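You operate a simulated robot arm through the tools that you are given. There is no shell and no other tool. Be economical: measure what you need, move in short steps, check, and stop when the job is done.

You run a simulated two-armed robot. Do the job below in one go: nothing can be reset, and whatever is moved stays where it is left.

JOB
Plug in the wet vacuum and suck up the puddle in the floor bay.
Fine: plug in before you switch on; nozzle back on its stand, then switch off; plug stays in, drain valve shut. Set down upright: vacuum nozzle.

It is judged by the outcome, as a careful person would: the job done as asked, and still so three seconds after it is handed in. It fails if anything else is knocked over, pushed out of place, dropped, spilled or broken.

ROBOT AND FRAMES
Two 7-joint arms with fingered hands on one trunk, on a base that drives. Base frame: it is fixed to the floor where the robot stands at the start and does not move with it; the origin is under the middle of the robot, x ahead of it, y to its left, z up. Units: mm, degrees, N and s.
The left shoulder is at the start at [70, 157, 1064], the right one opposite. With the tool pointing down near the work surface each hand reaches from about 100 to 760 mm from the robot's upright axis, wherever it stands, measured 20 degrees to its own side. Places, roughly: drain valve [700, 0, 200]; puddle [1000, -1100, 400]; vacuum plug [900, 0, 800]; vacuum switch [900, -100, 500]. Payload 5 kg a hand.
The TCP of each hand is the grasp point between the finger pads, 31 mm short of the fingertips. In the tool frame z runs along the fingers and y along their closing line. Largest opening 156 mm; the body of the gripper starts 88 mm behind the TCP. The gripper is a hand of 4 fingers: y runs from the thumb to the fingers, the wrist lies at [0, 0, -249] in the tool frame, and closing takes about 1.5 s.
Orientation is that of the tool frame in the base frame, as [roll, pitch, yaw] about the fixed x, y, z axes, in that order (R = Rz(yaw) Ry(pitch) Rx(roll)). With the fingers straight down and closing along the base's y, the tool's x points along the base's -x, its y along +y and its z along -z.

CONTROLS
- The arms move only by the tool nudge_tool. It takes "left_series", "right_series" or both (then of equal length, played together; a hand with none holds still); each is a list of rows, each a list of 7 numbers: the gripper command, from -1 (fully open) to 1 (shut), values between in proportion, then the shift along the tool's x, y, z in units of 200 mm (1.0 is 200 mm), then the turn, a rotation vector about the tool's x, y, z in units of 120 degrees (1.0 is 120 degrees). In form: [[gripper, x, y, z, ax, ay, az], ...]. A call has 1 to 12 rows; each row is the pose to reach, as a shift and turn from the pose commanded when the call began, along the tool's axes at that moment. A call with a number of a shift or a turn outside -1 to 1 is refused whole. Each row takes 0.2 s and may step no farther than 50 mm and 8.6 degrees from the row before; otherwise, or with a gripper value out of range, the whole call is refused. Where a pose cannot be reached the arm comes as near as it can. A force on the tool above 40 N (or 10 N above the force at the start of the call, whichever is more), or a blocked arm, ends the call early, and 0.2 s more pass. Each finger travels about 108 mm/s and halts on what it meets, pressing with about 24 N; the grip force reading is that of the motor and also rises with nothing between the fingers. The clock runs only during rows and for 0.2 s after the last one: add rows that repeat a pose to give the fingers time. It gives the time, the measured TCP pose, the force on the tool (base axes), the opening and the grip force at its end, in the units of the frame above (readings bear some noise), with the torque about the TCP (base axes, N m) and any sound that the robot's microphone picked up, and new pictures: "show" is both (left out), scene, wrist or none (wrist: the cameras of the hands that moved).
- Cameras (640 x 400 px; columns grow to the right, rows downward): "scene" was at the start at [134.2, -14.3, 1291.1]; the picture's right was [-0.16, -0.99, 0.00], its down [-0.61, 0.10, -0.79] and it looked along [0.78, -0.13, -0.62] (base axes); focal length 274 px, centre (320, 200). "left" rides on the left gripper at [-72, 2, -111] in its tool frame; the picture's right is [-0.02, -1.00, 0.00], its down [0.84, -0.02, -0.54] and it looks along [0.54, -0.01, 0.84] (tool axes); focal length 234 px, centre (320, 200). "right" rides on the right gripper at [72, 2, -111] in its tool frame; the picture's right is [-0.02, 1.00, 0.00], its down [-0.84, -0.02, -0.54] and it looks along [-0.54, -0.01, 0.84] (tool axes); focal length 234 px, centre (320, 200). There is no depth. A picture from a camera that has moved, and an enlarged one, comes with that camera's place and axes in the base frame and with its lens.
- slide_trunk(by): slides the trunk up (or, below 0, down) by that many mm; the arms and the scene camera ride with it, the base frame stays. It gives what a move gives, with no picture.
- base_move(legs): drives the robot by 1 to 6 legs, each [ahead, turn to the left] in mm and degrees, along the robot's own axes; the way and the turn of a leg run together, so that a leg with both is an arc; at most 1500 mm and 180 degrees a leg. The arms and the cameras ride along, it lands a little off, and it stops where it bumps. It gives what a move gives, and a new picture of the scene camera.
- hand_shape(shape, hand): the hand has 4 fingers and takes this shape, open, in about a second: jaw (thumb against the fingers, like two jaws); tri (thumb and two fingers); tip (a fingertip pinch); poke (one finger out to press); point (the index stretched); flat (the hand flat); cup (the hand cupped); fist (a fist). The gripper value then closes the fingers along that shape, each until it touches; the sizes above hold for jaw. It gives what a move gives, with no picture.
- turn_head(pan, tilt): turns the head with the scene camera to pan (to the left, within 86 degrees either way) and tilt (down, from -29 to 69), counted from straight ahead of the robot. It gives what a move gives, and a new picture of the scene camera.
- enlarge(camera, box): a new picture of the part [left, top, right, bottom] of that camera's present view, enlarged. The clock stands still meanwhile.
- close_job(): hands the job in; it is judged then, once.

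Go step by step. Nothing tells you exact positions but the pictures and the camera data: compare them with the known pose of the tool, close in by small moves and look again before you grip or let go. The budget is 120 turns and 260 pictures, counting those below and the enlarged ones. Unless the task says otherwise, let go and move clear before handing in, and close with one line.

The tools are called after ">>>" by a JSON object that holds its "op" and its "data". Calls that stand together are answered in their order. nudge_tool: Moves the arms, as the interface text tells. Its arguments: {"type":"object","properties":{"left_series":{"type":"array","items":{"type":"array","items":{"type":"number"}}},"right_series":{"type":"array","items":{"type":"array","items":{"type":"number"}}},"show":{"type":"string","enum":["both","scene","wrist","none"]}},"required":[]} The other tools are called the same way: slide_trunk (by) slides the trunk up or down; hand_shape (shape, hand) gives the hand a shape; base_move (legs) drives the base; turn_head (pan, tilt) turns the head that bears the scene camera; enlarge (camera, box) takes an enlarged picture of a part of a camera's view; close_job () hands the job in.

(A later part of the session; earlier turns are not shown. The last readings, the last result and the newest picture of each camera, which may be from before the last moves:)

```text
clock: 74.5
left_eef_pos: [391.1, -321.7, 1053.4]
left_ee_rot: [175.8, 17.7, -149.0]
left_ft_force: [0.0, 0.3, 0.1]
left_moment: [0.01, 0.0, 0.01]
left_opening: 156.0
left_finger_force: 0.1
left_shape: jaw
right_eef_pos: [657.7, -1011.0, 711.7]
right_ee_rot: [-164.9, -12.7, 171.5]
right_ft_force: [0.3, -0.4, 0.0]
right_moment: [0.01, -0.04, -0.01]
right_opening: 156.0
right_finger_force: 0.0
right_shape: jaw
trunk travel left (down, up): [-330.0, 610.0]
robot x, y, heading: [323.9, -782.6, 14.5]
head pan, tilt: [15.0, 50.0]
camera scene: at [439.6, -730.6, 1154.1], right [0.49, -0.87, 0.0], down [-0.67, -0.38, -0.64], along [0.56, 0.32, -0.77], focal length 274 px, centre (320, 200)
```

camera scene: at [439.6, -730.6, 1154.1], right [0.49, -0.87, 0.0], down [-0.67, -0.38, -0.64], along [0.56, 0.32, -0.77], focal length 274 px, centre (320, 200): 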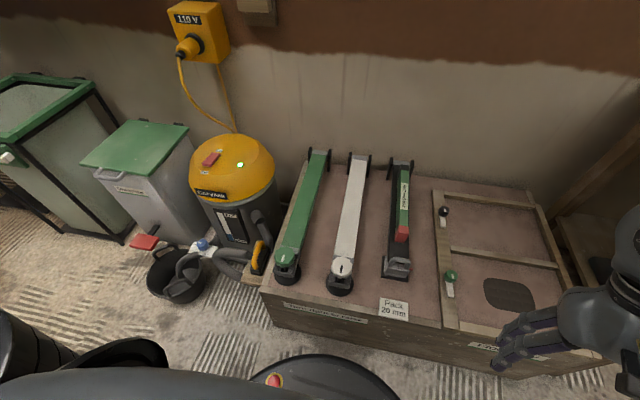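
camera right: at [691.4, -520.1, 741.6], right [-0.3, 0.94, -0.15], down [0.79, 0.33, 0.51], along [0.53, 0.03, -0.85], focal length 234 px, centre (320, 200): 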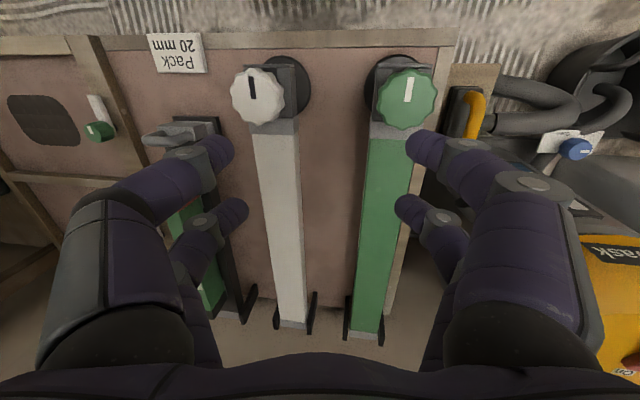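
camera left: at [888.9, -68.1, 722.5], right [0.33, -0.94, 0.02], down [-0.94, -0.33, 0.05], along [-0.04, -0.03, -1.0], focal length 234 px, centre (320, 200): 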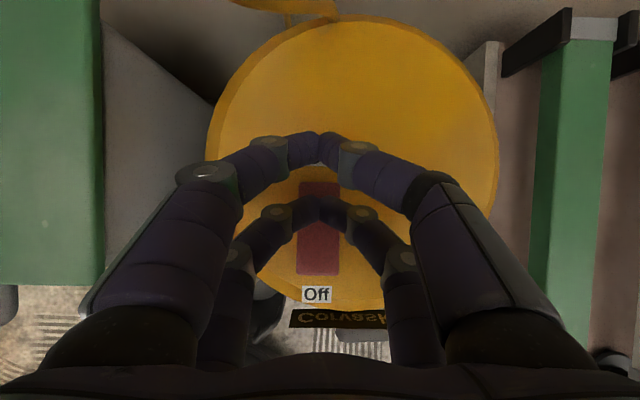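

The left hand is free and well placed on the nozzle's side. I'll level it, align its yaw with the handle and bring it down and forward in stages.

>>> {"op": "nudge_tool", "data": {"left_series": [[-0.3, -0.03, -0.07, 0.17, 0, 0.025, 0.018], [-0.3, -0.07, -0.13, 0.33, 0, 0.05, 0.036], [-0.3, -0.1, -0.2, 0.5, 0, 0.075, 0.054], [-0.3, -0.13, -0.27, 0.67, 0, 0.1, 0.072], [-0.3, -0.17, -0.33, 0.83, 0, 0.125, 0.09], [-0.3, -0.2, -0.4, 1.0, 0, 0.147, 0.108]], "show": "none"}}

```text
clock: 75.9
left_eef_pos: [511.5, -323.5, 870.5]
left_ee_rot: [174.1, -1.3, -160.2]
left_ft_force: [0.6, 0.3, -0.2]
left_moment: [-0.05, 0.0, 0.0]
left_opening: 102.0
left_finger_force: 0.0
left_shape: jaw
right_eef_pos: [657.3, -1012.4, 710.5]
right_ee_rot: [-164.9, -12.8, 171.6]
right_ft_force: [-0.2, 0.2, 0.5]
right_moment: [-0.02, 0.03, 0.0]
right_opening: 156.2
right_finger_force: 0.1
right_shape: jaw
trunk travel left (down, up): [-330.0, 610.0]
robot x, y, heading: [322.4, -779.8, 15.0]
head pan, tilt: [15.0, 50.0]
```

>>> {"op": "nudge_tool", "data": {"left_series": [[-0.3, -0.12, -0.05, 0.12, 0.015, 0, 0], [-0.3, -0.24, -0.1, 0.25, 0.03, 0, 0], [-0.3, -0.36, -0.15, 0.37, 0.045, 0, 0], [-0.3, -0.47, -0.2, 0.5, 0.06, 0, 0], [-0.3, -0.59, -0.25, 0.62, 0.075, 0, 0], [-0.3, -0.71, -0.3, 0.75, 0.09, 0, 0], [-0.3, -0.83, -0.36, 0.87, 0.105, 0, 0], [-0.3, -0.94, -0.43, 1.0, 0.117, 0, 0]], "show": "both"}}

```text
clock: 77.7
left_eef_pos: [708.5, -323.0, 657.1]
left_ee_rot: [-171.8, -1.3, -160.3]
left_ft_force: [-0.3, 0.0, -0.7]
left_moment: [-0.01, 0.01, 0.01]
left_opening: 102.1
left_finger_force: 0.1
left_shape: jaw
right_eef_pos: [657.5, -1011.3, 711.1]
right_ee_rot: [-164.9, -12.9, 171.5]
right_ft_force: [-0.4, 0.1, 0.7]
right_moment: [-0.02, 0.02, -0.01]
right_opening: 156.0
right_finger_force: 0.0
right_shape: jaw
trunk travel left (down, up): [-330.0, 610.0]
robot x, y, heading: [321.7, -780.3, 14.3]
head pan, tilt: [15.0, 50.0]
camera scene: at [440.2, -729.7, 1154.0], right [0.49, -0.87, 0.0], down [-0.67, -0.38, -0.64], along [0.56, 0.32, -0.77], focal length 274 px, centre (320, 200)
camera left: at [772.3, -281.2, 765.4], right [0.36, -0.92, 0.14], down [-0.8, -0.22, 0.56], along [-0.48, -0.31, -0.82], focal length 234 px, centre (320, 200)
```

scene: 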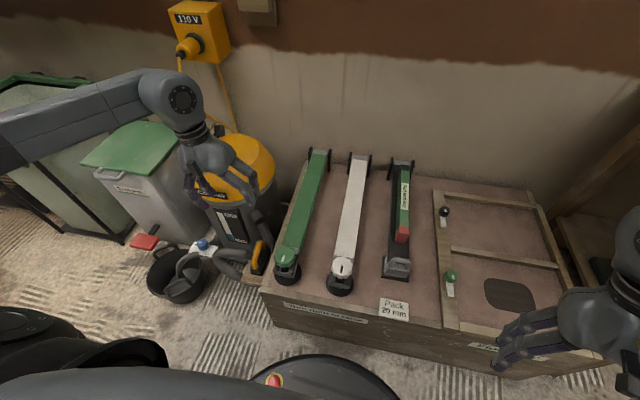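
left: 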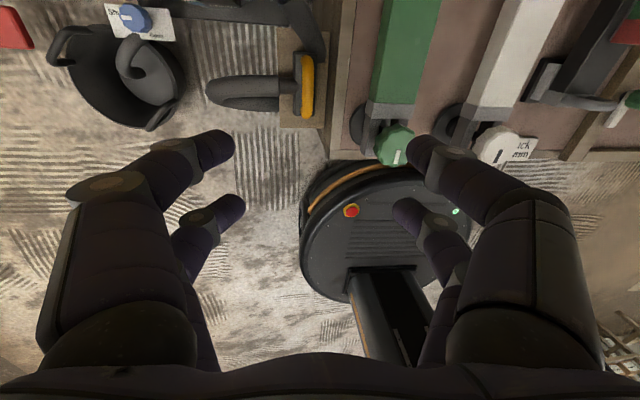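

Reached, over the handle from the left arm. The lean of the tool carries it onto the handle as it goes down; advancing 190 mm along the tool axis.

>>> {"op": "nudge_tool", "data": {"left_series": [[-0.3, 0, 0.01, 0.2, 0, 0, 0], [-0.3, 0, 0.01, 0.4, 0, 0, 0], [-0.3, 0, 0.02, 0.6, 0, 0, 0], [-0.3, 0, 0.02, 0.8, 0, 0, 0], [-0.3, 0, 0.02, 0.95, 0, 0, 0], [-0.3, 0, 0.02, 0.95, 0, 0, 0]], "show": "wrist"}}

>>> {"op": "enlarge", "data": {"camera": "scene", "box": [180, 140, 360, 310]}}

```text
clock: 79.1
left_eef_pos: [710.9, -345.2, 469.6]
left_ee_rot: [-171.8, -1.2, -160.3]
left_ft_force: [0.3, -0.3, -0.3]
left_moment: [-0.01, -0.01, 0.01]
left_opening: 101.9
left_finger_force: 0.0
left_shape: jaw
right_eef_pos: [657.3, -1012.9, 710.0]
right_ee_rot: [-164.9, -12.6, 171.6]
right_ft_force: [-0.4, -0.1, 0.2]
right_moment: [-0.01, -0.01, 0.01]
right_opening: 156.0
right_finger_force: 0.0
right_shape: jaw
trunk travel left (down, up): [-330.0, 610.0]
robot x, y, heading: [323.5, -781.4, 14.5]
head pan, tilt: [15.0, 50.0]
camera left: at [774.5, -303.4, 577.5], right [0.36, -0.92, 0.14], down [-0.8, -0.23, 0.56], along [-0.48, -0.31, -0.82], focal length 234 px, centre (320, 200)
```

left: 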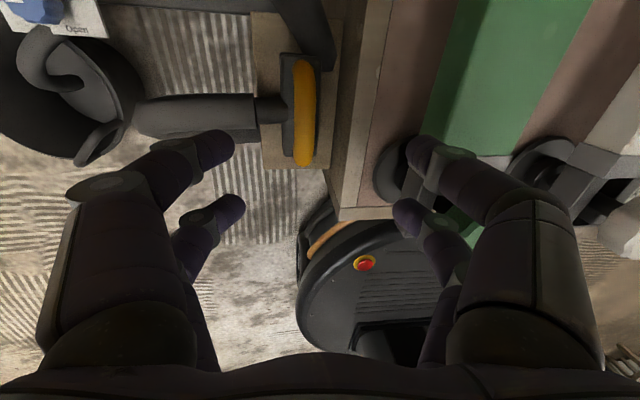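

```text
2.35 times, centred on (270, 225) of scene
camera zoom: at [439.5, -730.6, 1154.1], right [0.49, -0.87, 0.0], down [-0.67, -0.38, -0.64], along [0.56, 0.32, -0.77], focal length 643 px, centre (438, 141)
```

zoom: 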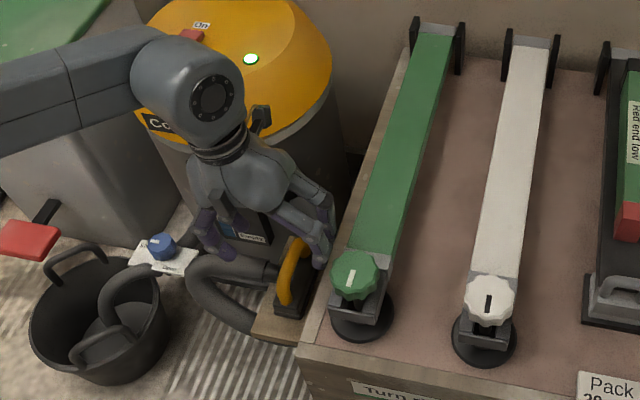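

The handle centre is [723, -339, 348]. I'll centre over it and narrow the fingers to about 50 mm, so they fit between the handle and the box edge.

>>> {"op": "nudge_tool", "data": {"left_series": [[0.36, -0.04, 0.04, 0, 0, 0, 0], [0.36, -0.084, 0.086, 0.05, 0, 0, 0], [0.36, -0.084, 0.086, 0.15, 0, 0, 0], [0.36, -0.084, 0.086, 0.25, 0, 0, 0], [0.36, -0.084, 0.086, 0.25, 0, 0, 0]], "show": "wrist"}}

>>> {"op": "enlarge", "data": {"camera": "left", "box": [200, 60, 440, 260]}}

>>> {"op": "enlarge", "data": {"camera": "scene", "box": [200, 170, 320, 290]}}

```text
clock: 80.3
left_eef_pos: [723.3, -332.0, 416.1]
left_ee_rot: [-171.7, -1.1, -160.3]
left_ft_force: [0.9, -0.1, 0.8]
left_moment: [-0.07, -0.01, 0.0]
left_opening: 50.2
left_finger_force: 0.0
left_shape: jaw
right_eef_pos: [656.3, -1012.0, 710.7]
right_ee_rot: [-164.9, -12.7, 171.6]
right_ft_force: [-0.6, -0.3, 0.3]
right_moment: [0.0, 0.01, 0.0]
right_opening: 156.1
right_finger_force: 0.0
right_shape: jaw
trunk travel left (down, up): [-330.0, 610.0]
robot x, y, heading: [327.6, -778.0, 14.6]
head pan, tilt: [15.0, 50.0]
camera left: at [787.2, -290.8, 524.7], right [0.36, -0.92, 0.14], down [-0.8, -0.22, 0.56], along [-0.48, -0.31, -0.82], focal length 234 px, centre (320, 200)
```

left: 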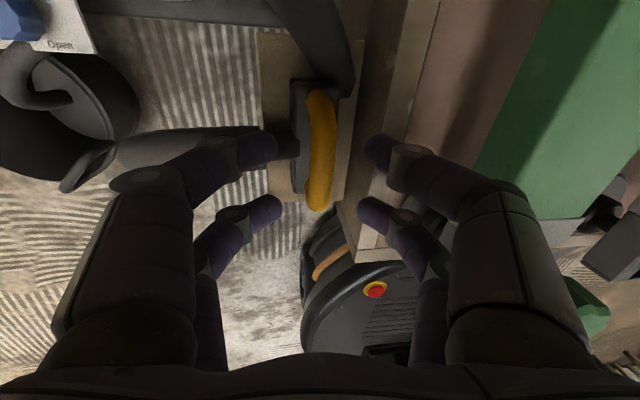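

```text
2.00 times, centred on (320, 160) of left
camera zoom: at [787.2, -290.8, 524.7], right [0.36, -0.92, 0.14], down [-0.8, -0.22, 0.56], along [-0.48, -0.31, -0.82], focal length 468 px, centre (320, 280)
```

zoom: 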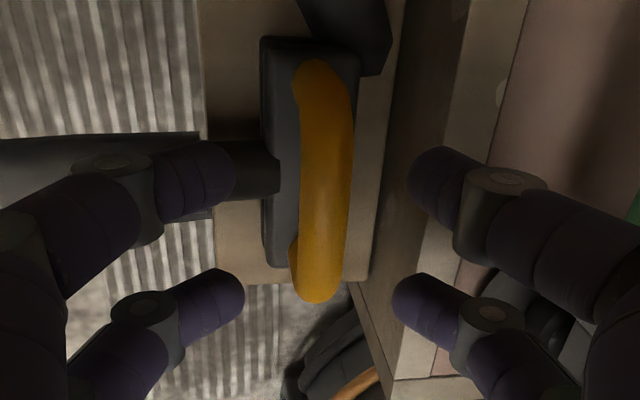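

```text
3.33 times, centred on (260, 230) of scene
camera zoom: at [439.6, -730.5, 1154.1], right [0.49, -0.87, 0.0], down [-0.67, -0.38, -0.64], along [0.56, 0.32, -0.77], focal length 912 px, centre (520, 100)
```

zoom: 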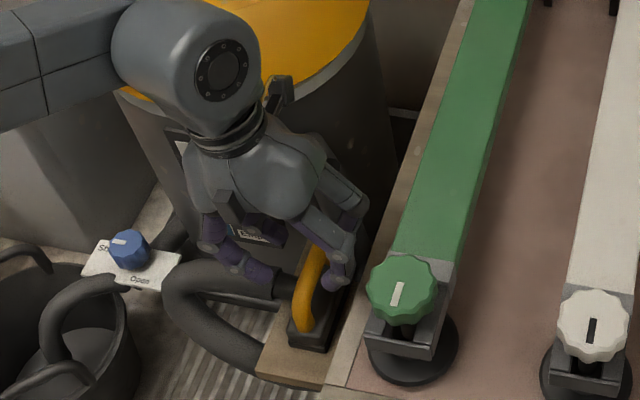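

Handle centred between the fingers. Descending the last 56 mm slowly.

>>> {"op": "nudge_tool", "data": {"left_series": [[0.36, 0, 0, 0.08, 0, 0, 0], [0.36, 0, 0, 0.15, 0, 0, 0], [0.36, 0, 0, 0.2, 0, 0, 0], [0.36, 0, 0, 0.24, 0, 0, 0], [0.36, 0, 0, 0.28, 0, 0, 0], [0.36, 0, 0, 0.28, 0, 0, 0]], "show": "wrist"}}

>>> {"op": "enlarge", "data": {"camera": "scene", "box": [200, 170, 320, 290]}}

```text
clock: 81.7
left_eef_pos: [725.0, -339.7, 364.2]
left_ee_rot: [-171.9, -0.9, -160.2]
left_ft_force: [-8.6, 16.1, 35.1]
left_moment: [-1.6, 0.06, -0.3]
left_opening: 46.5
left_finger_force: 0.1
left_shape: jaw
right_eef_pos: [654.9, -1013.7, 711.4]
right_ee_rot: [-165.0, -12.6, 171.4]
right_ft_force: [1.3, -0.4, 0.3]
right_moment: [0.02, 0.0, 0.0]
right_opening: 156.2
right_finger_force: 0.1
right_shape: jaw
trunk travel left (down, up): [-330.0, 610.0]
robot x, y, heading: [325.5, -782.0, 14.7]
head pan, tilt: [15.0, 50.0]
camera left: at [786.9, -298.3, 473.4], right [0.36, -0.92, 0.14], down [-0.8, -0.23, 0.55], along [-0.48, -0.31, -0.82], focal length 234 px, centre (320, 200)
```

left: 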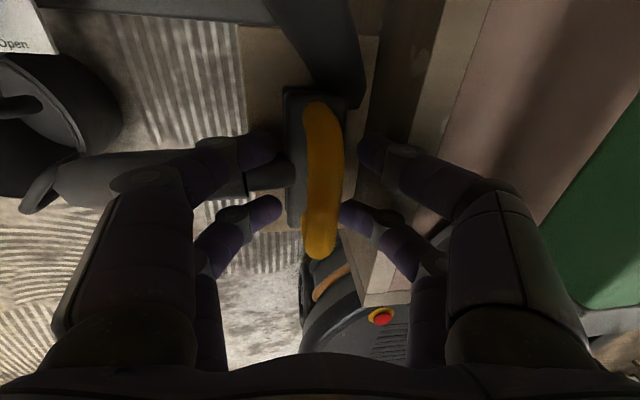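

```text
3.33 times, centred on (260, 230) of scene
camera zoom: at [437.2, -731.7, 1154.8], right [0.49, -0.87, 0.0], down [-0.67, -0.38, -0.64], along [0.56, 0.32, -0.76], focal length 912 px, centre (520, 100)
```

zoom: 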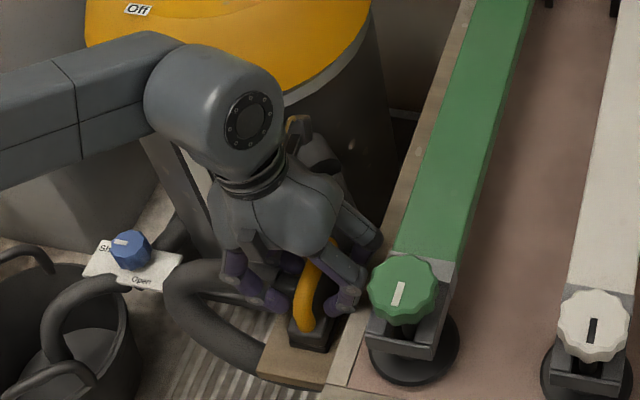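

The box-side finger is touching the box edge. I'll lift 14 mm, narrow the fingers further and shift slightly away from the box.

>>> {"op": "nudge_tool", "data": {"left_series": [[0.36, 0, 0.02, -0.07, 0, 0, 0], [0.5, 0, 0.025, -0.07, 0, 0, 0], [0.58, 0, 0.025, -0.07, 0, 0, 0], [0.58, 0, 0.025, -0.07, 0, 0, 0]], "show": "none"}}

>>> {"op": "enlarge", "data": {"camera": "left", "box": [200, 60, 440, 260]}}

```text
clock: 82.7
left_eef_pos: [720.5, -335.5, 374.3]
left_ee_rot: [-171.8, -1.2, -160.3]
left_ft_force: [0.1, -0.2, -0.5]
left_moment: [0.01, 0.03, -0.01]
left_opening: 33.1
left_finger_force: 0.1
left_shape: jaw
right_eef_pos: [657.1, -1012.6, 711.7]
right_ee_rot: [-164.9, -12.8, 171.5]
right_ft_force: [0.3, -0.1, -0.7]
right_moment: [-0.02, -0.03, 0.02]
right_opening: 156.1
right_finger_force: 0.1
right_shape: jaw
trunk travel left (down, up): [-330.0, 610.0]
robot x, y, heading: [324.6, -778.9, 14.5]
head pan, tilt: [15.0, 50.0]
```

```text
2.00 times, centred on (320, 160) of left
camera zoom: at [784.7, -293.0, 483.1], right [0.36, -0.92, 0.14], down [-0.8, -0.22, 0.56], along [-0.48, -0.31, -0.82], focal length 468 px, centre (320, 280)
```

zoom: 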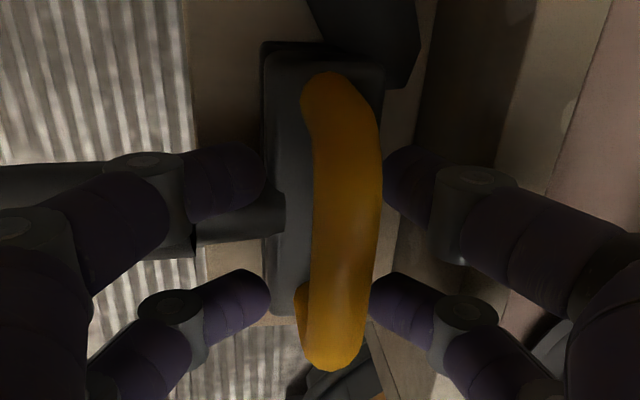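

The handle is about 6 mm to the box side of the hand's centre; correct that, go down 12 mm and close.

>>> {"op": "nudge_tool", "data": {"left_series": [[0.58, 0, -0.03, 0.02, 0, 0, 0], [0.58, 0, -0.03, 0.04, 0, 0, 0], [0.58, 0, -0.03, 0.055, 0, 0, 0], [1, 0, -0.03, 0.055, 0, 0, 0], [1, 0, -0.03, 0.055, 0, 0, 0], [1, 0, -0.03, 0.055, 0, 0, 0], [1, 0, -0.03, 0.055, 0, 0, 0]], "show": "wrist"}}

>>> {"op": "enlarge", "data": {"camera": "left", "box": [200, 60, 440, 260]}}

```text
clock: 84.3
left_eef_pos: [723.5, -338.9, 364.9]
left_ee_rot: [-171.8, -1.2, -160.3]
left_ft_force: [-0.7, 0.7, 5.1]
left_moment: [0.13, -0.17, -0.04]
left_opening: 0.7
left_finger_force: 23.9
left_shape: jaw
right_eef_pos: [658.0, -1012.0, 712.0]
right_ee_rot: [-164.8, -12.7, 171.5]
right_ft_force: [0.8, 0.2, 0.4]
right_moment: [-0.01, 0.01, 0.01]
right_opening: 156.0
right_finger_force: 0.1
right_shape: jaw
trunk travel left (down, up): [-330.0, 610.0]
robot x, y, heading: [325.4, -783.6, 14.4]
head pan, tilt: [15.0, 50.0]
camera left: at [786.6, -299.0, 474.4], right [0.36, -0.92, 0.14], down [-0.8, -0.22, 0.56], along [-0.48, -0.31, -0.82], focal length 234 px, centre (320, 200)
```

left: 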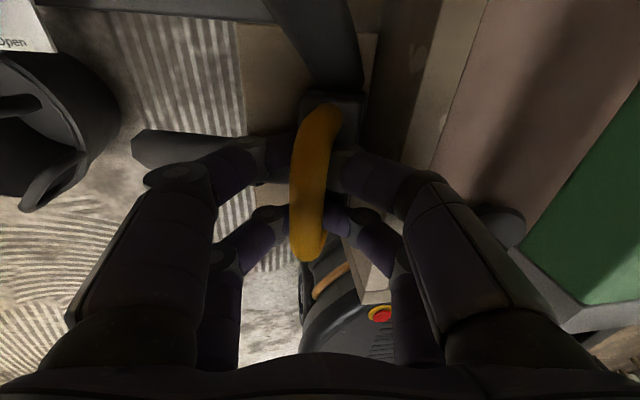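

```text
2.00 times, centred on (320, 160) of left
camera zoom: at [786.6, -299.0, 474.4], right [0.36, -0.92, 0.14], down [-0.8, -0.22, 0.56], along [-0.48, -0.31, -0.82], focal length 468 px, centre (320, 280)
```

zoom: 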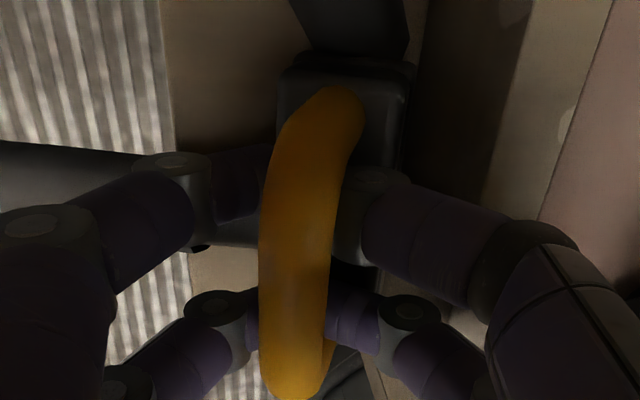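

The fingers have closed around the handle, with the tips meeting under its arch. I'll lift 40 mm and check.

>>> {"op": "nudge_tool", "data": {"left_series": [[1, 0, 0.007, -0.05, 0, 0, 0], [1, 0, 0.014, -0.1, 0, 0, 0], [1, 0, 0.021, -0.15, 0, 0, 0], [1, 0, 0.028, -0.2, 0, 0, 0], [1, 0, 0.028, -0.2, 0, 0, 0]], "show": "wrist"}}

>>> {"op": "enlarge", "data": {"camera": "scene", "box": [200, 170, 320, 290]}}

```text
clock: 85.5
left_eef_pos: [721.6, -329.3, 402.9]
left_ee_rot: [-171.8, -1.1, -160.3]
left_ft_force: [-0.7, -0.5, -1.4]
left_moment: [0.01, 0.0, 0.02]
left_opening: 0.2
left_finger_force: 23.8
left_shape: jaw
right_eef_pos: [657.1, -1011.7, 710.9]
right_ee_rot: [-164.8, -12.8, 171.5]
right_ft_force: [-0.7, -0.6, 0.7]
right_moment: [0.0, 0.01, -0.01]
right_opening: 155.9
right_finger_force: 0.1
right_shape: jaw
trunk travel left (down, up): [-330.0, 610.0]
robot x, y, heading: [326.5, -777.7, 14.8]
head pan, tilt: [15.0, 50.0]
camera left: at [785.1, -288.2, 512.4], right [0.36, -0.92, 0.14], down [-0.8, -0.23, 0.56], along [-0.48, -0.31, -0.82], focal length 234 px, centre (320, 200)
```

left: 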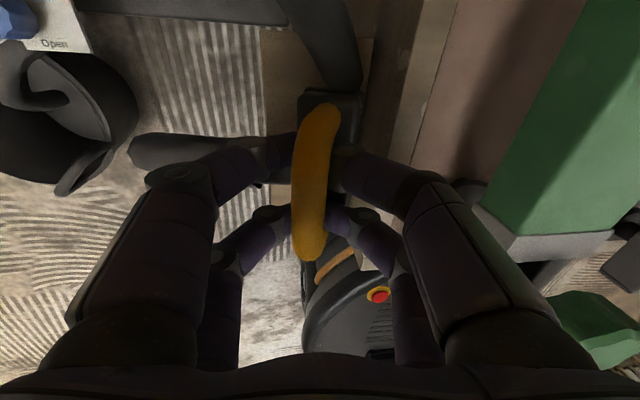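

```text
3.33 times, centred on (260, 230) of scene
camera zoom: at [439.7, -730.2, 1154.0], right [0.49, -0.87, 0.0], down [-0.67, -0.38, -0.64], along [0.56, 0.32, -0.77], focal length 912 px, centre (520, 100)
```

zoom: 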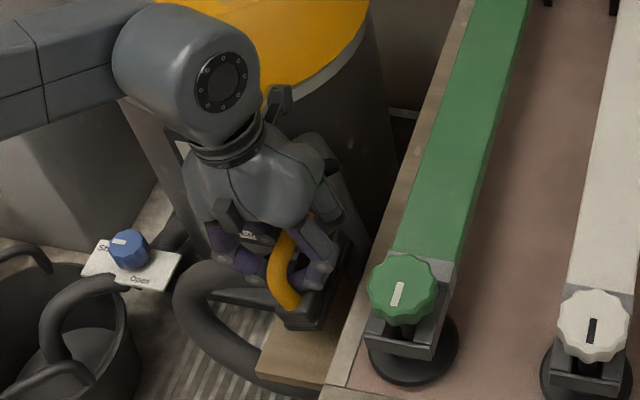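

The nozzle came up with the hand, upright. I'll raise it well above the jacks, then swing the base right in stages toward the puddle.

>>> {"op": "nudge_tool", "data": {"left_series": [[1, 0, 0.025, -0.18, 0, 0, 0], [1, 0, 0.05, -0.36, 0, 0, 0], [1, 0, 0.075, -0.54, 0, 0, 0], [1, 0, 0.1, -0.72, 0, 0, 0], [1, 0, 0.12, -0.86, 0, 0, 0], [1, 0, 0.14, -1.0, 0, 0, 0], [1, 0, 0.14, -1.0, 0, 0, 0]], "show": "scene"}}

>>> {"op": "base_move", "data": {"legs": [[0, -25]]}}

```text
clock: 87.1
left_eef_pos: [706.5, -274.2, 595.2]
left_ee_rot: [-171.8, -1.2, -160.3]
left_ft_force: [-0.1, 0.3, -2.6]
left_moment: [0.01, -0.02, -0.01]
left_opening: 0.4
left_finger_force: 23.9
left_shape: jaw
right_eef_pos: [657.5, -1011.5, 710.7]
right_ee_rot: [-164.8, -12.8, 171.6]
right_ft_force: [-0.7, -0.3, -0.3]
right_moment: [0.01, 0.0, 0.0]
right_opening: 156.0
right_finger_force: 0.1
right_shape: jaw
trunk travel left (down, up): [-330.0, 610.0]
robot x, y, heading: [325.6, -782.2, 14.6]
head pan, tilt: [15.0, 50.0]
camera scene: at [439.8, -730.0, 1154.0], right [0.49, -0.87, 0.0], down [-0.67, -0.38, -0.64], along [0.56, 0.32, -0.77], focal length 274 px, centre (320, 200)
```

scene: 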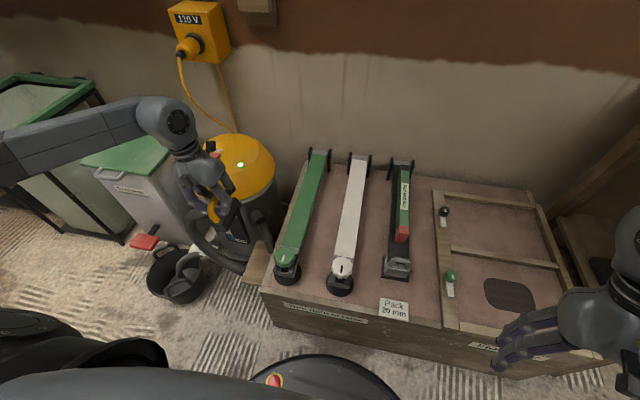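

```text
clock: 88.8
left_eef_pos: [881.8, -477.7, 594.8]
left_ee_rot: [-171.9, -1.2, 175.2]
left_ft_force: [-0.4, -0.1, -2.3]
left_moment: [0.05, 0.04, -0.02]
left_opening: 0.0
left_finger_force: 23.9
left_shape: jaw
right_eef_pos: [531.1, -1128.4, 710.0]
right_ee_rot: [-164.8, -12.8, 146.9]
right_ft_force: [-0.2, -0.3, -0.3]
right_moment: [0.02, 0.02, -0.02]
right_opening: 156.3
right_finger_force: 0.1
right_shape: jaw
trunk travel left (down, up): [-330.0, 610.0]
robot x, y, heading: [328.7, -778.6, -10.1]
head pan, tilt: [15.0, 50.0]
camera scene: at [450.3, -783.0, 1154.0], right [0.09, -1.0, 0.0], down [-0.76, -0.07, -0.64], along [0.64, 0.06, -0.77], focal length 274 px, centre (320, 200)
```

scene: 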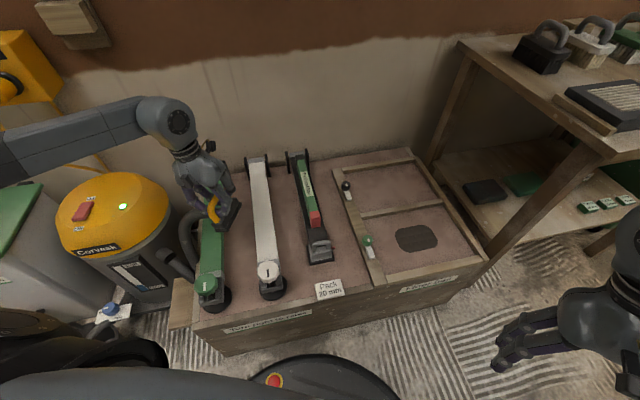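

The hose follows freely and everything is undisturbed. I'll swing the rest of the way.

>>> {"op": "base_move", "data": {"legs": [[0, -26]]}}

>>> {"op": "base_move", "data": {"legs": [[0, -26]]}}

>>> {"op": "turn_head", "data": {"pan": 35, "tilt": 50}}

```text
clock: 90.5
left_eef_pos: [958.9, -748.7, 595.4]
left_ee_rot: [-171.9, -1.3, 149.6]
left_ft_force: [-0.9, 0.2, -1.5]
left_moment: [0.02, 0.01, -0.02]
left_opening: 0.3
left_finger_force: 24.0
left_shape: jaw
right_eef_pos: [361.0, -1183.1, 711.8]
right_ee_rot: [-164.9, -12.8, 121.3]
right_ft_force: [0.0, -0.2, -0.8]
right_moment: [-0.01, 0.0, -0.01]
right_opening: 155.9
right_finger_force: 0.0
right_shape: jaw
trunk travel left (down, up): [-330.0, 610.0]
robot x, y, heading: [324.3, -783.6, -35.4]
head pan, tilt: [15.0, 50.0]
camera scene: at [437.0, -837.3, 1154.0], right [-0.35, -0.94, 0.0], down [-0.72, 0.27, -0.64], along [0.6, -0.23, -0.77], focal length 274 px, centre (320, 200)
```

scene: 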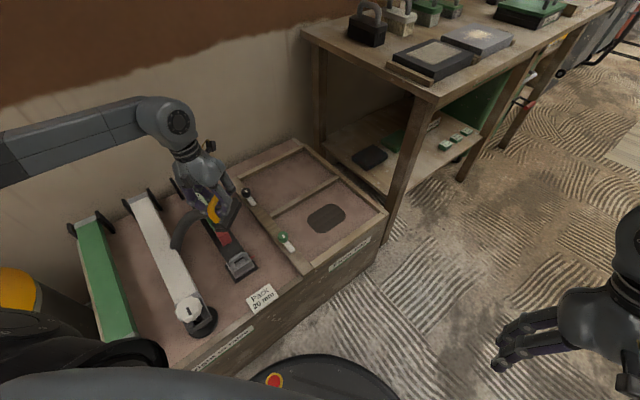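

```text
clock: 92.2
left_eef_pos: [907.7, -1034.2, 595.3]
left_ee_rot: [-171.9, -1.1, 123.4]
left_ft_force: [-1.5, -0.1, -2.3]
left_moment: [0.02, -0.03, -0.01]
left_opening: 0.4
left_finger_force: 24.0
left_shape: jaw
right_eef_pos: [178.5, -1157.6, 711.1]
right_ee_rot: [-164.9, -12.7, 95.0]
right_ft_force: [-0.1, -0.2, 0.2]
right_moment: [0.03, 0.0, -0.01]
right_opening: 156.0
right_finger_force: 0.0
right_shape: jaw
trunk travel left (down, up): [-330.0, 610.0]
robot x, y, heading: [323.7, -782.4, -62.0]
head pan, tilt: [15.0, 50.0]
camera scene: at [400.3, -881.4, 1154.0], right [-0.73, -0.68, 0.0], down [-0.52, 0.56, -0.64], along [0.44, -0.47, -0.77], focal length 274 px, centre (320, 200)
```

scene: 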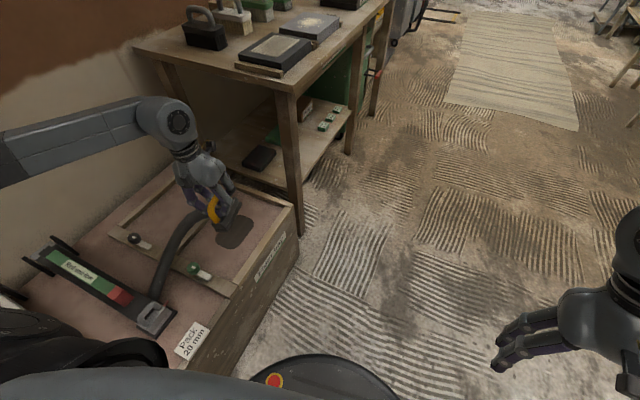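

```text
clock: 93.0
left_eef_pos: [908.5, -1032.4, 595.7]
left_ee_rot: [-171.9, -1.2, 123.3]
left_ft_force: [-0.1, 0.4, -1.9]
left_moment: [0.01, -0.03, 0.01]
left_opening: 0.3
left_finger_force: 24.2
left_shape: jaw
right_eef_pos: [177.9, -1158.7, 711.4]
right_ee_rot: [-164.9, -12.8, 95.0]
right_ft_force: [0.3, 0.3, 0.0]
right_moment: [0.01, 0.0, 0.0]
right_opening: 156.0
right_finger_force: 0.1
right_shape: jaw
trunk travel left (down, up): [-330.0, 610.0]
robot x, y, heading: [325.5, -780.3, -62.1]
head pan, tilt: [35.0, 50.0]
camera scene: at [416.6, -860.0, 1154.0], right [-0.45, -0.89, 0.0], down [-0.68, 0.35, -0.64], along [0.57, -0.29, -0.77], focal length 274 px, centre (320, 200)
```

scene: 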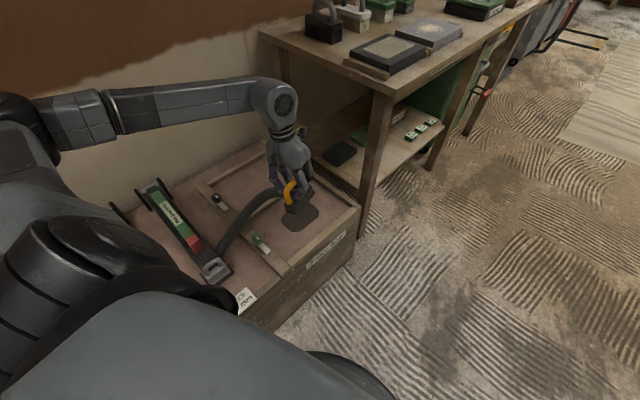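

The nozzle now hangs near the puddle. Zooming in from both cameras.

>>> {"op": "enlarge", "data": {"camera": "scene", "box": [180, 130, 380, 290]}}

>>> {"op": "enlarge", "data": {"camera": "left", "box": [0, 0, 640, 400]}}

```text
2.50 times, centred on (280, 210) of scene
camera zoom: at [416.6, -860.0, 1154.0], right [-0.45, -0.89, 0.0], down [-0.68, 0.35, -0.64], along [0.57, -0.29, -0.77], focal length 684 px, centre (420, 175)
```

zoom: 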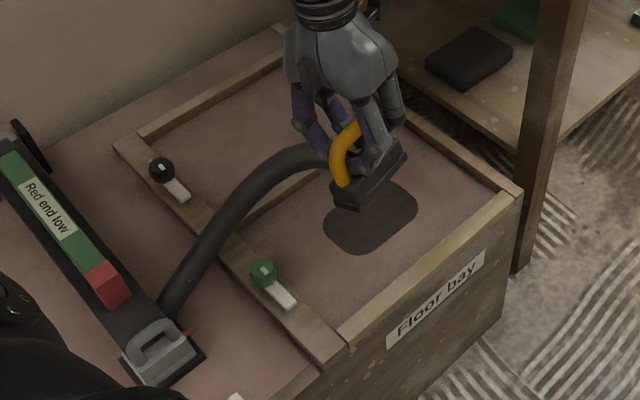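

```text
1.00 times, centred on (320, 200) of left (not enlarged: the box is as wide or as high as the picture)
camera zoom: at [963.0, -1085.4, 703.7], right [-0.81, -0.57, 0.14], down [-0.41, 0.72, 0.56], along [-0.42, 0.4, -0.82], focal length 234 px, centre (320, 200)
```

zoom: 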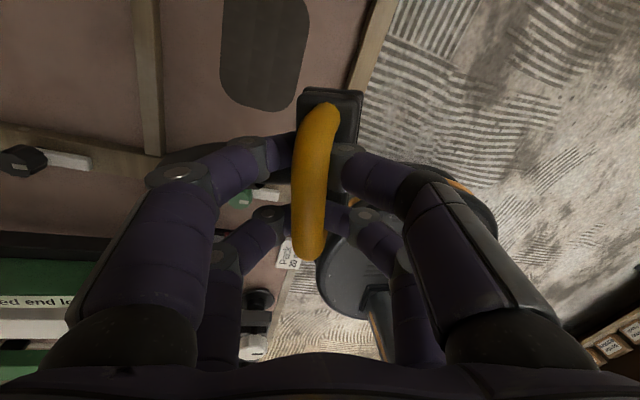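

Puddle centre is [975, -1065, 345], and the nozzle underside is about 90 mm below the TCP. I'll move over the puddle and down, stopping about 60 mm above the floor.

>>> {"op": "nudge_tool", "data": {"left_series": [[1, -0.063, 0.08, 0.11, 0, 0, 0], [1, -0.126, 0.157, 0.23, 0, 0, 0], [1, -0.19, 0.236, 0.34, 0, 0, 0], [1, -0.252, 0.315, 0.459, 0, 0, 0], [1, -0.252, 0.315, 0.459, 0, 0, 0]], "show": "wrist"}}

>>> {"op": "enlarge", "data": {"camera": "scene", "box": [220, 130, 380, 270]}}

```text
clock: 94.2
left_eef_pos: [975.9, -1043.2, 493.3]
left_ee_rot: [-172.0, -1.1, 123.4]
left_ft_force: [0.6, 0.5, -1.0]
left_moment: [0.03, -0.05, -0.03]
left_opening: 0.2
left_finger_force: 23.8
left_shape: jaw
right_eef_pos: [178.3, -1157.6, 710.9]
right_ee_rot: [-164.9, -12.9, 95.0]
right_ft_force: [0.7, 0.0, -0.2]
right_moment: [0.0, 0.03, -0.01]
right_opening: 155.9
right_finger_force: 0.1
right_shape: jaw
trunk travel left (down, up): [-330.0, 610.0]
robot x, y, heading: [323.9, -782.0, -61.8]
head pan, tilt: [35.0, 50.0]
camera left: at [1031.5, -1096.2, 602.3], right [-0.81, -0.57, 0.14], down [-0.41, 0.72, 0.56], along [-0.42, 0.4, -0.82], focal length 234 px, centre (320, 200)
```

left: 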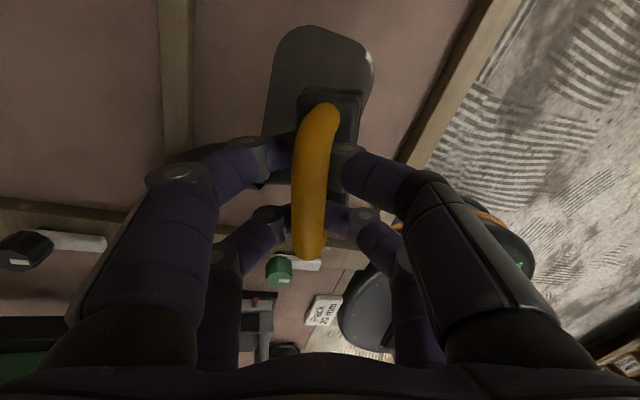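

```text
2.86 times, centred on (300, 200) of scene
camera zoom: at [416.3, -859.8, 1154.1], right [-0.45, -0.89, 0.0], down [-0.68, 0.35, -0.64], along [0.57, -0.29, -0.77], focal length 781 px, centre (377, 200)
```

zoom: 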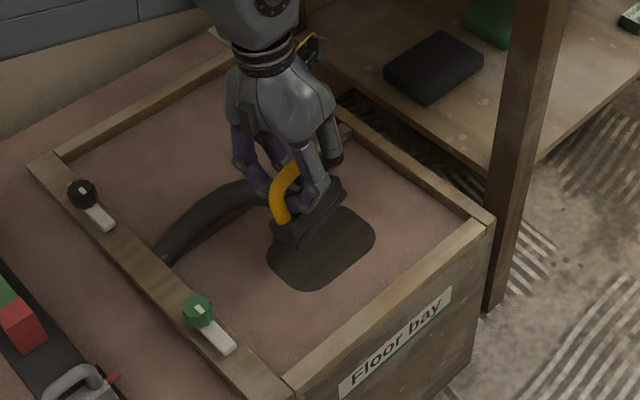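

Aligned with the puddle. Lowering the nozzle gently onto it.

>>> {"op": "nudge_tool", "data": {"left_series": [[1, -0.01, 0, 0.1, 0, 0, 0], [1, -0.022, 0.002, 0.18, 0, 0, 0], [1, -0.022, 0.003, 0.23, 0, 0, 0], [1, -0.022, 0.004, 0.26, 0, 0, 0], [1, -0.022, 0.004, 0.28, 0, 0, 0], [1, -0.022, 0.004, 0.28, 0, 0, 0]], "show": "none"}}

>>> {"op": "enlarge", "data": {"camera": "scene", "box": [220, 130, 380, 270]}}

```text
clock: 95.6
left_eef_pos: [972.6, -1052.2, 438.0]
left_ee_rot: [-171.9, -1.2, 123.4]
left_ft_force: [-0.2, 0.1, -1.6]
left_moment: [0.02, -0.03, -0.01]
left_opening: 0.3
left_finger_force: 24.1
left_shape: jaw
right_eef_pos: [178.7, -1158.1, 710.1]
right_ee_rot: [-165.0, -12.8, 95.0]
right_ft_force: [0.1, -1.3, -0.2]
right_moment: [-0.03, 0.0, -0.01]
right_opening: 155.9
right_finger_force: 0.0
right_shape: jaw
trunk travel left (down, up): [-330.0, 610.0]
robot x, y, heading: [325.3, -779.2, -61.7]
head pan, tilt: [35.0, 50.0]
```

```text
2.86 times, centred on (300, 200) of scene
camera zoom: at [416.6, -859.9, 1154.0], right [-0.45, -0.89, 0.0], down [-0.68, 0.35, -0.64], along [0.57, -0.29, -0.77], focal length 781 px, centre (377, 200)
```

zoom: 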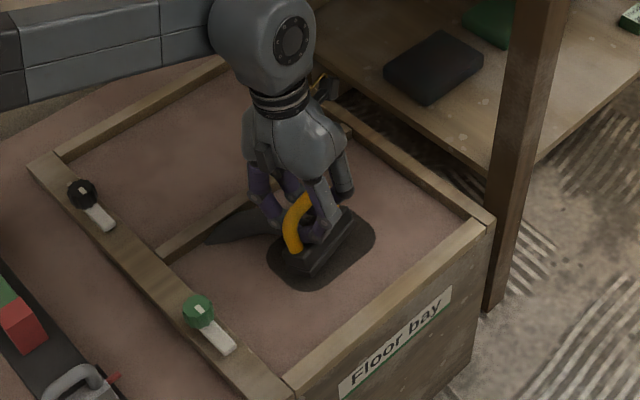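

Not quite down yet, and a little left of the puddle's centre. I'll shift and lower further in small steps.

>>> {"op": "nudge_tool", "data": {"left_series": [[1, -0.03, -0.045, 0.03, 0, 0, 0], [1, -0.056, -0.09, 0.06, 0, 0, 0], [1, -0.056, -0.084, 0.09, 0, 0, 0], [1, -0.056, -0.08, 0.11, 0, 0, 0], [1, -0.056, -0.078, 0.136, 0, 0, 0], [1, -0.056, -0.078, 0.136, 0, 0, 0]], "show": "none"}}

>>> {"op": "enlarge", "data": {"camera": "scene", "box": [220, 130, 380, 270]}}

```text
clock: 96.7
left_eef_pos: [966.2, -1072.1, 424.9]
left_ee_rot: [-171.8, -0.7, 123.6]
left_ft_force: [-4.1, 9.8, 23.9]
left_moment: [-0.02, -0.14, 0.0]
left_opening: 1.0
left_finger_force: 23.6
left_shape: jaw
right_eef_pos: [178.0, -1158.4, 710.9]
right_ee_rot: [-165.0, -12.7, 95.2]
right_ft_force: [1.0, 0.8, 0.7]
right_moment: [0.03, 0.01, 0.0]
right_opening: 156.6
right_finger_force: 0.0
right_shape: jaw
trunk travel left (down, up): [-330.0, 610.0]
robot x, y, heading: [324.7, -778.8, -61.8]
head pan, tilt: [35.0, 50.0]
stopped in row 5 (left hand): the force on the tool passed its limit at 46 N (the readings are from after the stop); the commanded pose is now the measured one
```

```text
2.86 times, centred on (300, 200) of scene
camera zoom: at [415.1, -858.4, 1154.4], right [-0.45, -0.89, 0.0], down [-0.68, 0.34, -0.64], along [0.57, -0.29, -0.77], focal length 781 px, centre (377, 200)
```

zoom: 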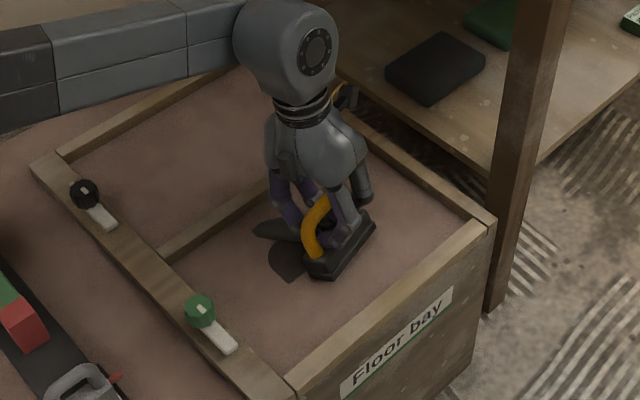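

Contact, and the vacuum works: the right part of the puddle is already gone. I'll lift 5 mm and sweep left over the remainder.

>>> {"op": "nudge_tool", "data": {"left_series": [[1, 0, -0.003, -0.025, 0, 0, 0], [1, 0.04, 0.045, -0.03, 0, 0, 0], [1, 0.08, 0.09, -0.035, 0, 0, 0], [1, 0.12, 0.14, -0.042, 0, 0, 0], [1, 0.15, 0.185, -0.05, 0, 0, 0], [1, 0.18, 0.223, -0.055, 0, 0, 0], [1, 0.18, 0.223, -0.055, 0, 0, 0]], "show": "none"}}

>>> {"op": "enlarge", "data": {"camera": "scene", "box": [220, 130, 380, 270]}}

```text
clock: 98.3
left_eef_pos: [982.3, -1017.2, 426.1]
left_ee_rot: [-171.8, -0.8, 123.4]
left_ft_force: [-0.7, 0.3, 0.3]
left_moment: [-0.08, -0.01, -0.04]
left_opening: 0.0
left_finger_force: 23.8
left_shape: jaw
right_eef_pos: [178.4, -1157.2, 710.1]
right_ee_rot: [-164.9, -12.7, 95.1]
right_ft_force: [-0.2, -0.4, 0.0]
right_moment: [0.02, 0.01, -0.03]
right_opening: 156.0
right_finger_force: 0.1
right_shape: jaw
trunk travel left (down, up): [-330.0, 610.0]
robot x, y, heading: [327.2, -781.2, -61.9]
head pan, tilt: [35.0, 50.0]
```

```text
2.86 times, centred on (300, 200) of scene
camera zoom: at [416.4, -859.6, 1154.1], right [-0.45, -0.89, 0.0], down [-0.68, 0.35, -0.64], along [0.57, -0.29, -0.77], focal length 781 px, centre (377, 200)
```

zoom: 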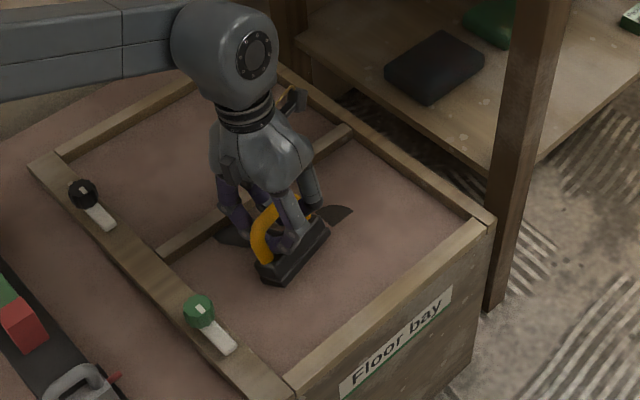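

A remnant is left at the far right edge. Sweeping over it.

>>> {"op": "nudge_tool", "data": {"left_series": [[1, -0.06, -0.013, 0.002, 0, 0, 0], [1, -0.12, -0.026, 0.004, 0, 0, 0], [1, -0.18, -0.04, 0.006, 0, 0, 0], [1, -0.24, -0.053, 0.008, 0, 0, 0], [1, -0.3, -0.066, 0.01, 0, 0, 0], [1, -0.35, -0.079, 0.012, 0, 0, 0], [1, -0.35, -0.079, 0.012, 0, 0, 0]], "show": "none"}}

>>> {"op": "enlarge", "data": {"camera": "scene", "box": [220, 130, 380, 270]}}

>>> {"op": "enlarge", "data": {"camera": "left", "box": [0, 0, 640, 400]}}

```text
clock: 99.9
left_eef_pos: [1007.0, -1084.5, 424.9]
left_ee_rot: [-171.8, -0.7, 123.4]
left_ft_force: [-1.9, 3.6, 9.6]
left_moment: [-0.21, -0.21, 0.06]
left_opening: 0.5
left_finger_force: 23.5
left_shape: jaw
right_eef_pos: [178.6, -1157.0, 710.8]
right_ee_rot: [-164.8, -12.7, 95.0]
right_ft_force: [0.7, 0.2, 0.2]
right_moment: [-0.02, 0.02, -0.05]
right_opening: 155.8
right_finger_force: 0.0
right_shape: jaw
trunk travel left (down, up): [-330.0, 610.0]
robot x, y, heading: [322.5, -776.2, -61.8]
head pan, tilt: [35.0, 50.0]
```

```text
2.86 times, centred on (300, 200) of scene
camera zoom: at [415.5, -859.0, 1154.3], right [-0.45, -0.89, 0.0], down [-0.68, 0.35, -0.64], along [0.57, -0.29, -0.77], focal length 781 px, centre (377, 200)
```

zoom: 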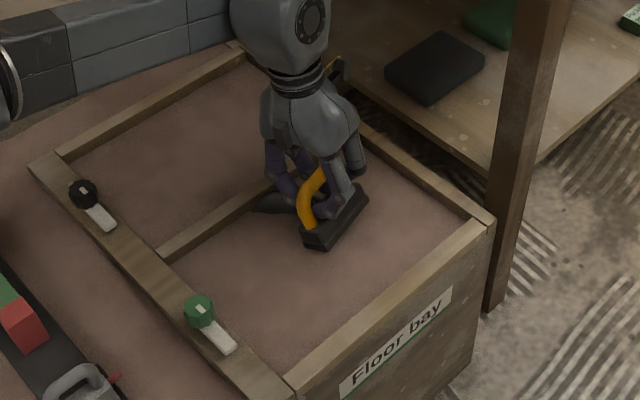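

```text
1.00 times, centred on (320, 200) of left (not enlarged: the box is as wide or as high as the picture)
camera zoom: at [1062.4, -1136.6, 534.6], right [-0.81, -0.57, 0.14], down [-0.41, 0.73, 0.55], along [-0.42, 0.39, -0.82], focal length 234 px, centre (320, 200)
```

zoom: 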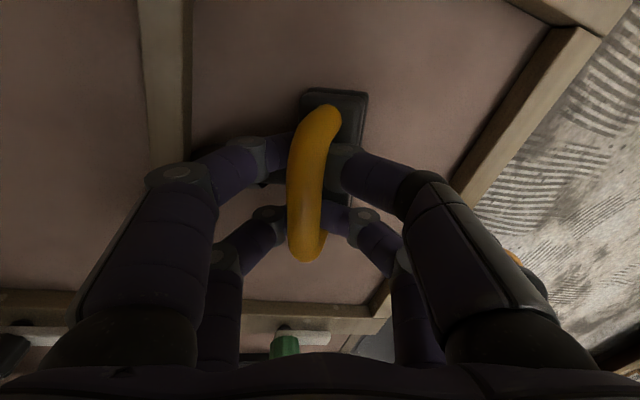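

No liquid is visible apart from a dark spot by the hose. I'll lift the nozzle and check the bay floor.

>>> {"op": "nudge_tool", "data": {"left_series": [[1, 0, -0.025, -0.18, 0, 0, 0], [1, 0, -0.05, -0.36, 0, 0, 0], [1, 0, -0.075, -0.54, 0, 0, 0], [1, 0, -0.1, -0.72, 0, 0, 0], [1, 0, -0.12, -0.9, 0, 0, 0], [1, 0, -0.12, -0.9, 0, 0, 0]], "show": "wrist"}}

>>> {"op": "enlarge", "data": {"camera": "scene", "box": [200, 110, 400, 280]}}

```text
clock: 101.3
left_eef_pos: [1007.8, -1083.9, 608.5]
left_ee_rot: [-171.8, -0.7, 123.4]
left_ft_force: [0.0, -0.2, -2.4]
left_moment: [0.01, 0.0, -0.02]
left_opening: 0.0
left_finger_force: 24.2
left_shape: jaw
right_eef_pos: [179.6, -1157.7, 710.5]
right_ee_rot: [-164.8, -12.8, 95.1]
right_ft_force: [-0.1, 0.2, -0.7]
right_moment: [-0.02, 0.04, -0.04]
right_opening: 156.1
right_finger_force: 0.0
right_shape: jaw
trunk travel left (down, up): [-330.0, 610.0]
robot x, y, heading: [325.0, -778.8, -62.0]
head pan, tilt: [35.0, 50.0]
camera left: at [1062.9, -1137.0, 716.9], right [-0.81, -0.57, 0.14], down [-0.41, 0.72, 0.55], along [-0.42, 0.39, -0.82], focal length 234 px, centre (320, 200)
```

left: 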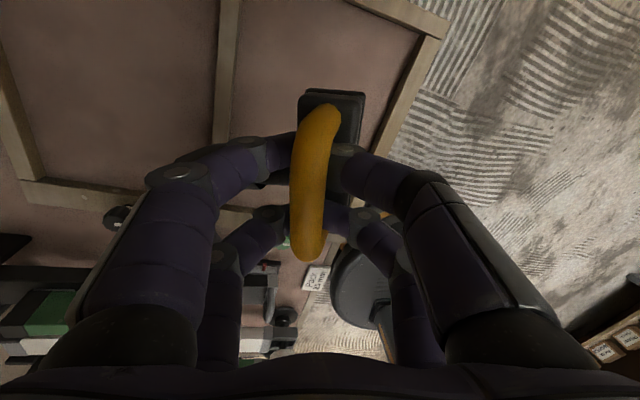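

```text
2.35 times, centred on (300, 195) of scene
camera zoom: at [417.1, -859.8, 1154.0], right [-0.45, -0.89, 0.0], down [-0.68, 0.35, -0.64], along [0.57, -0.29, -0.77], focal length 643 px, centre (367, 212)
```

zoom: 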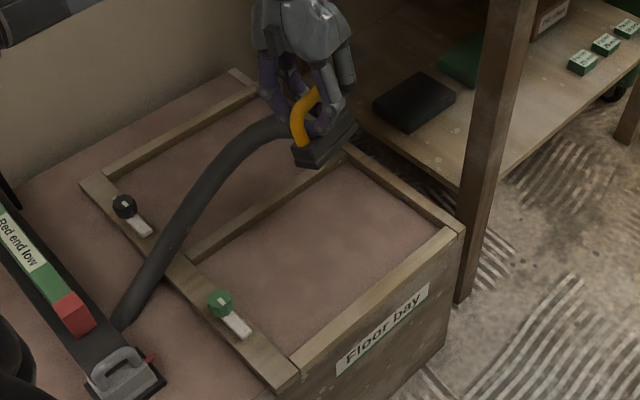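

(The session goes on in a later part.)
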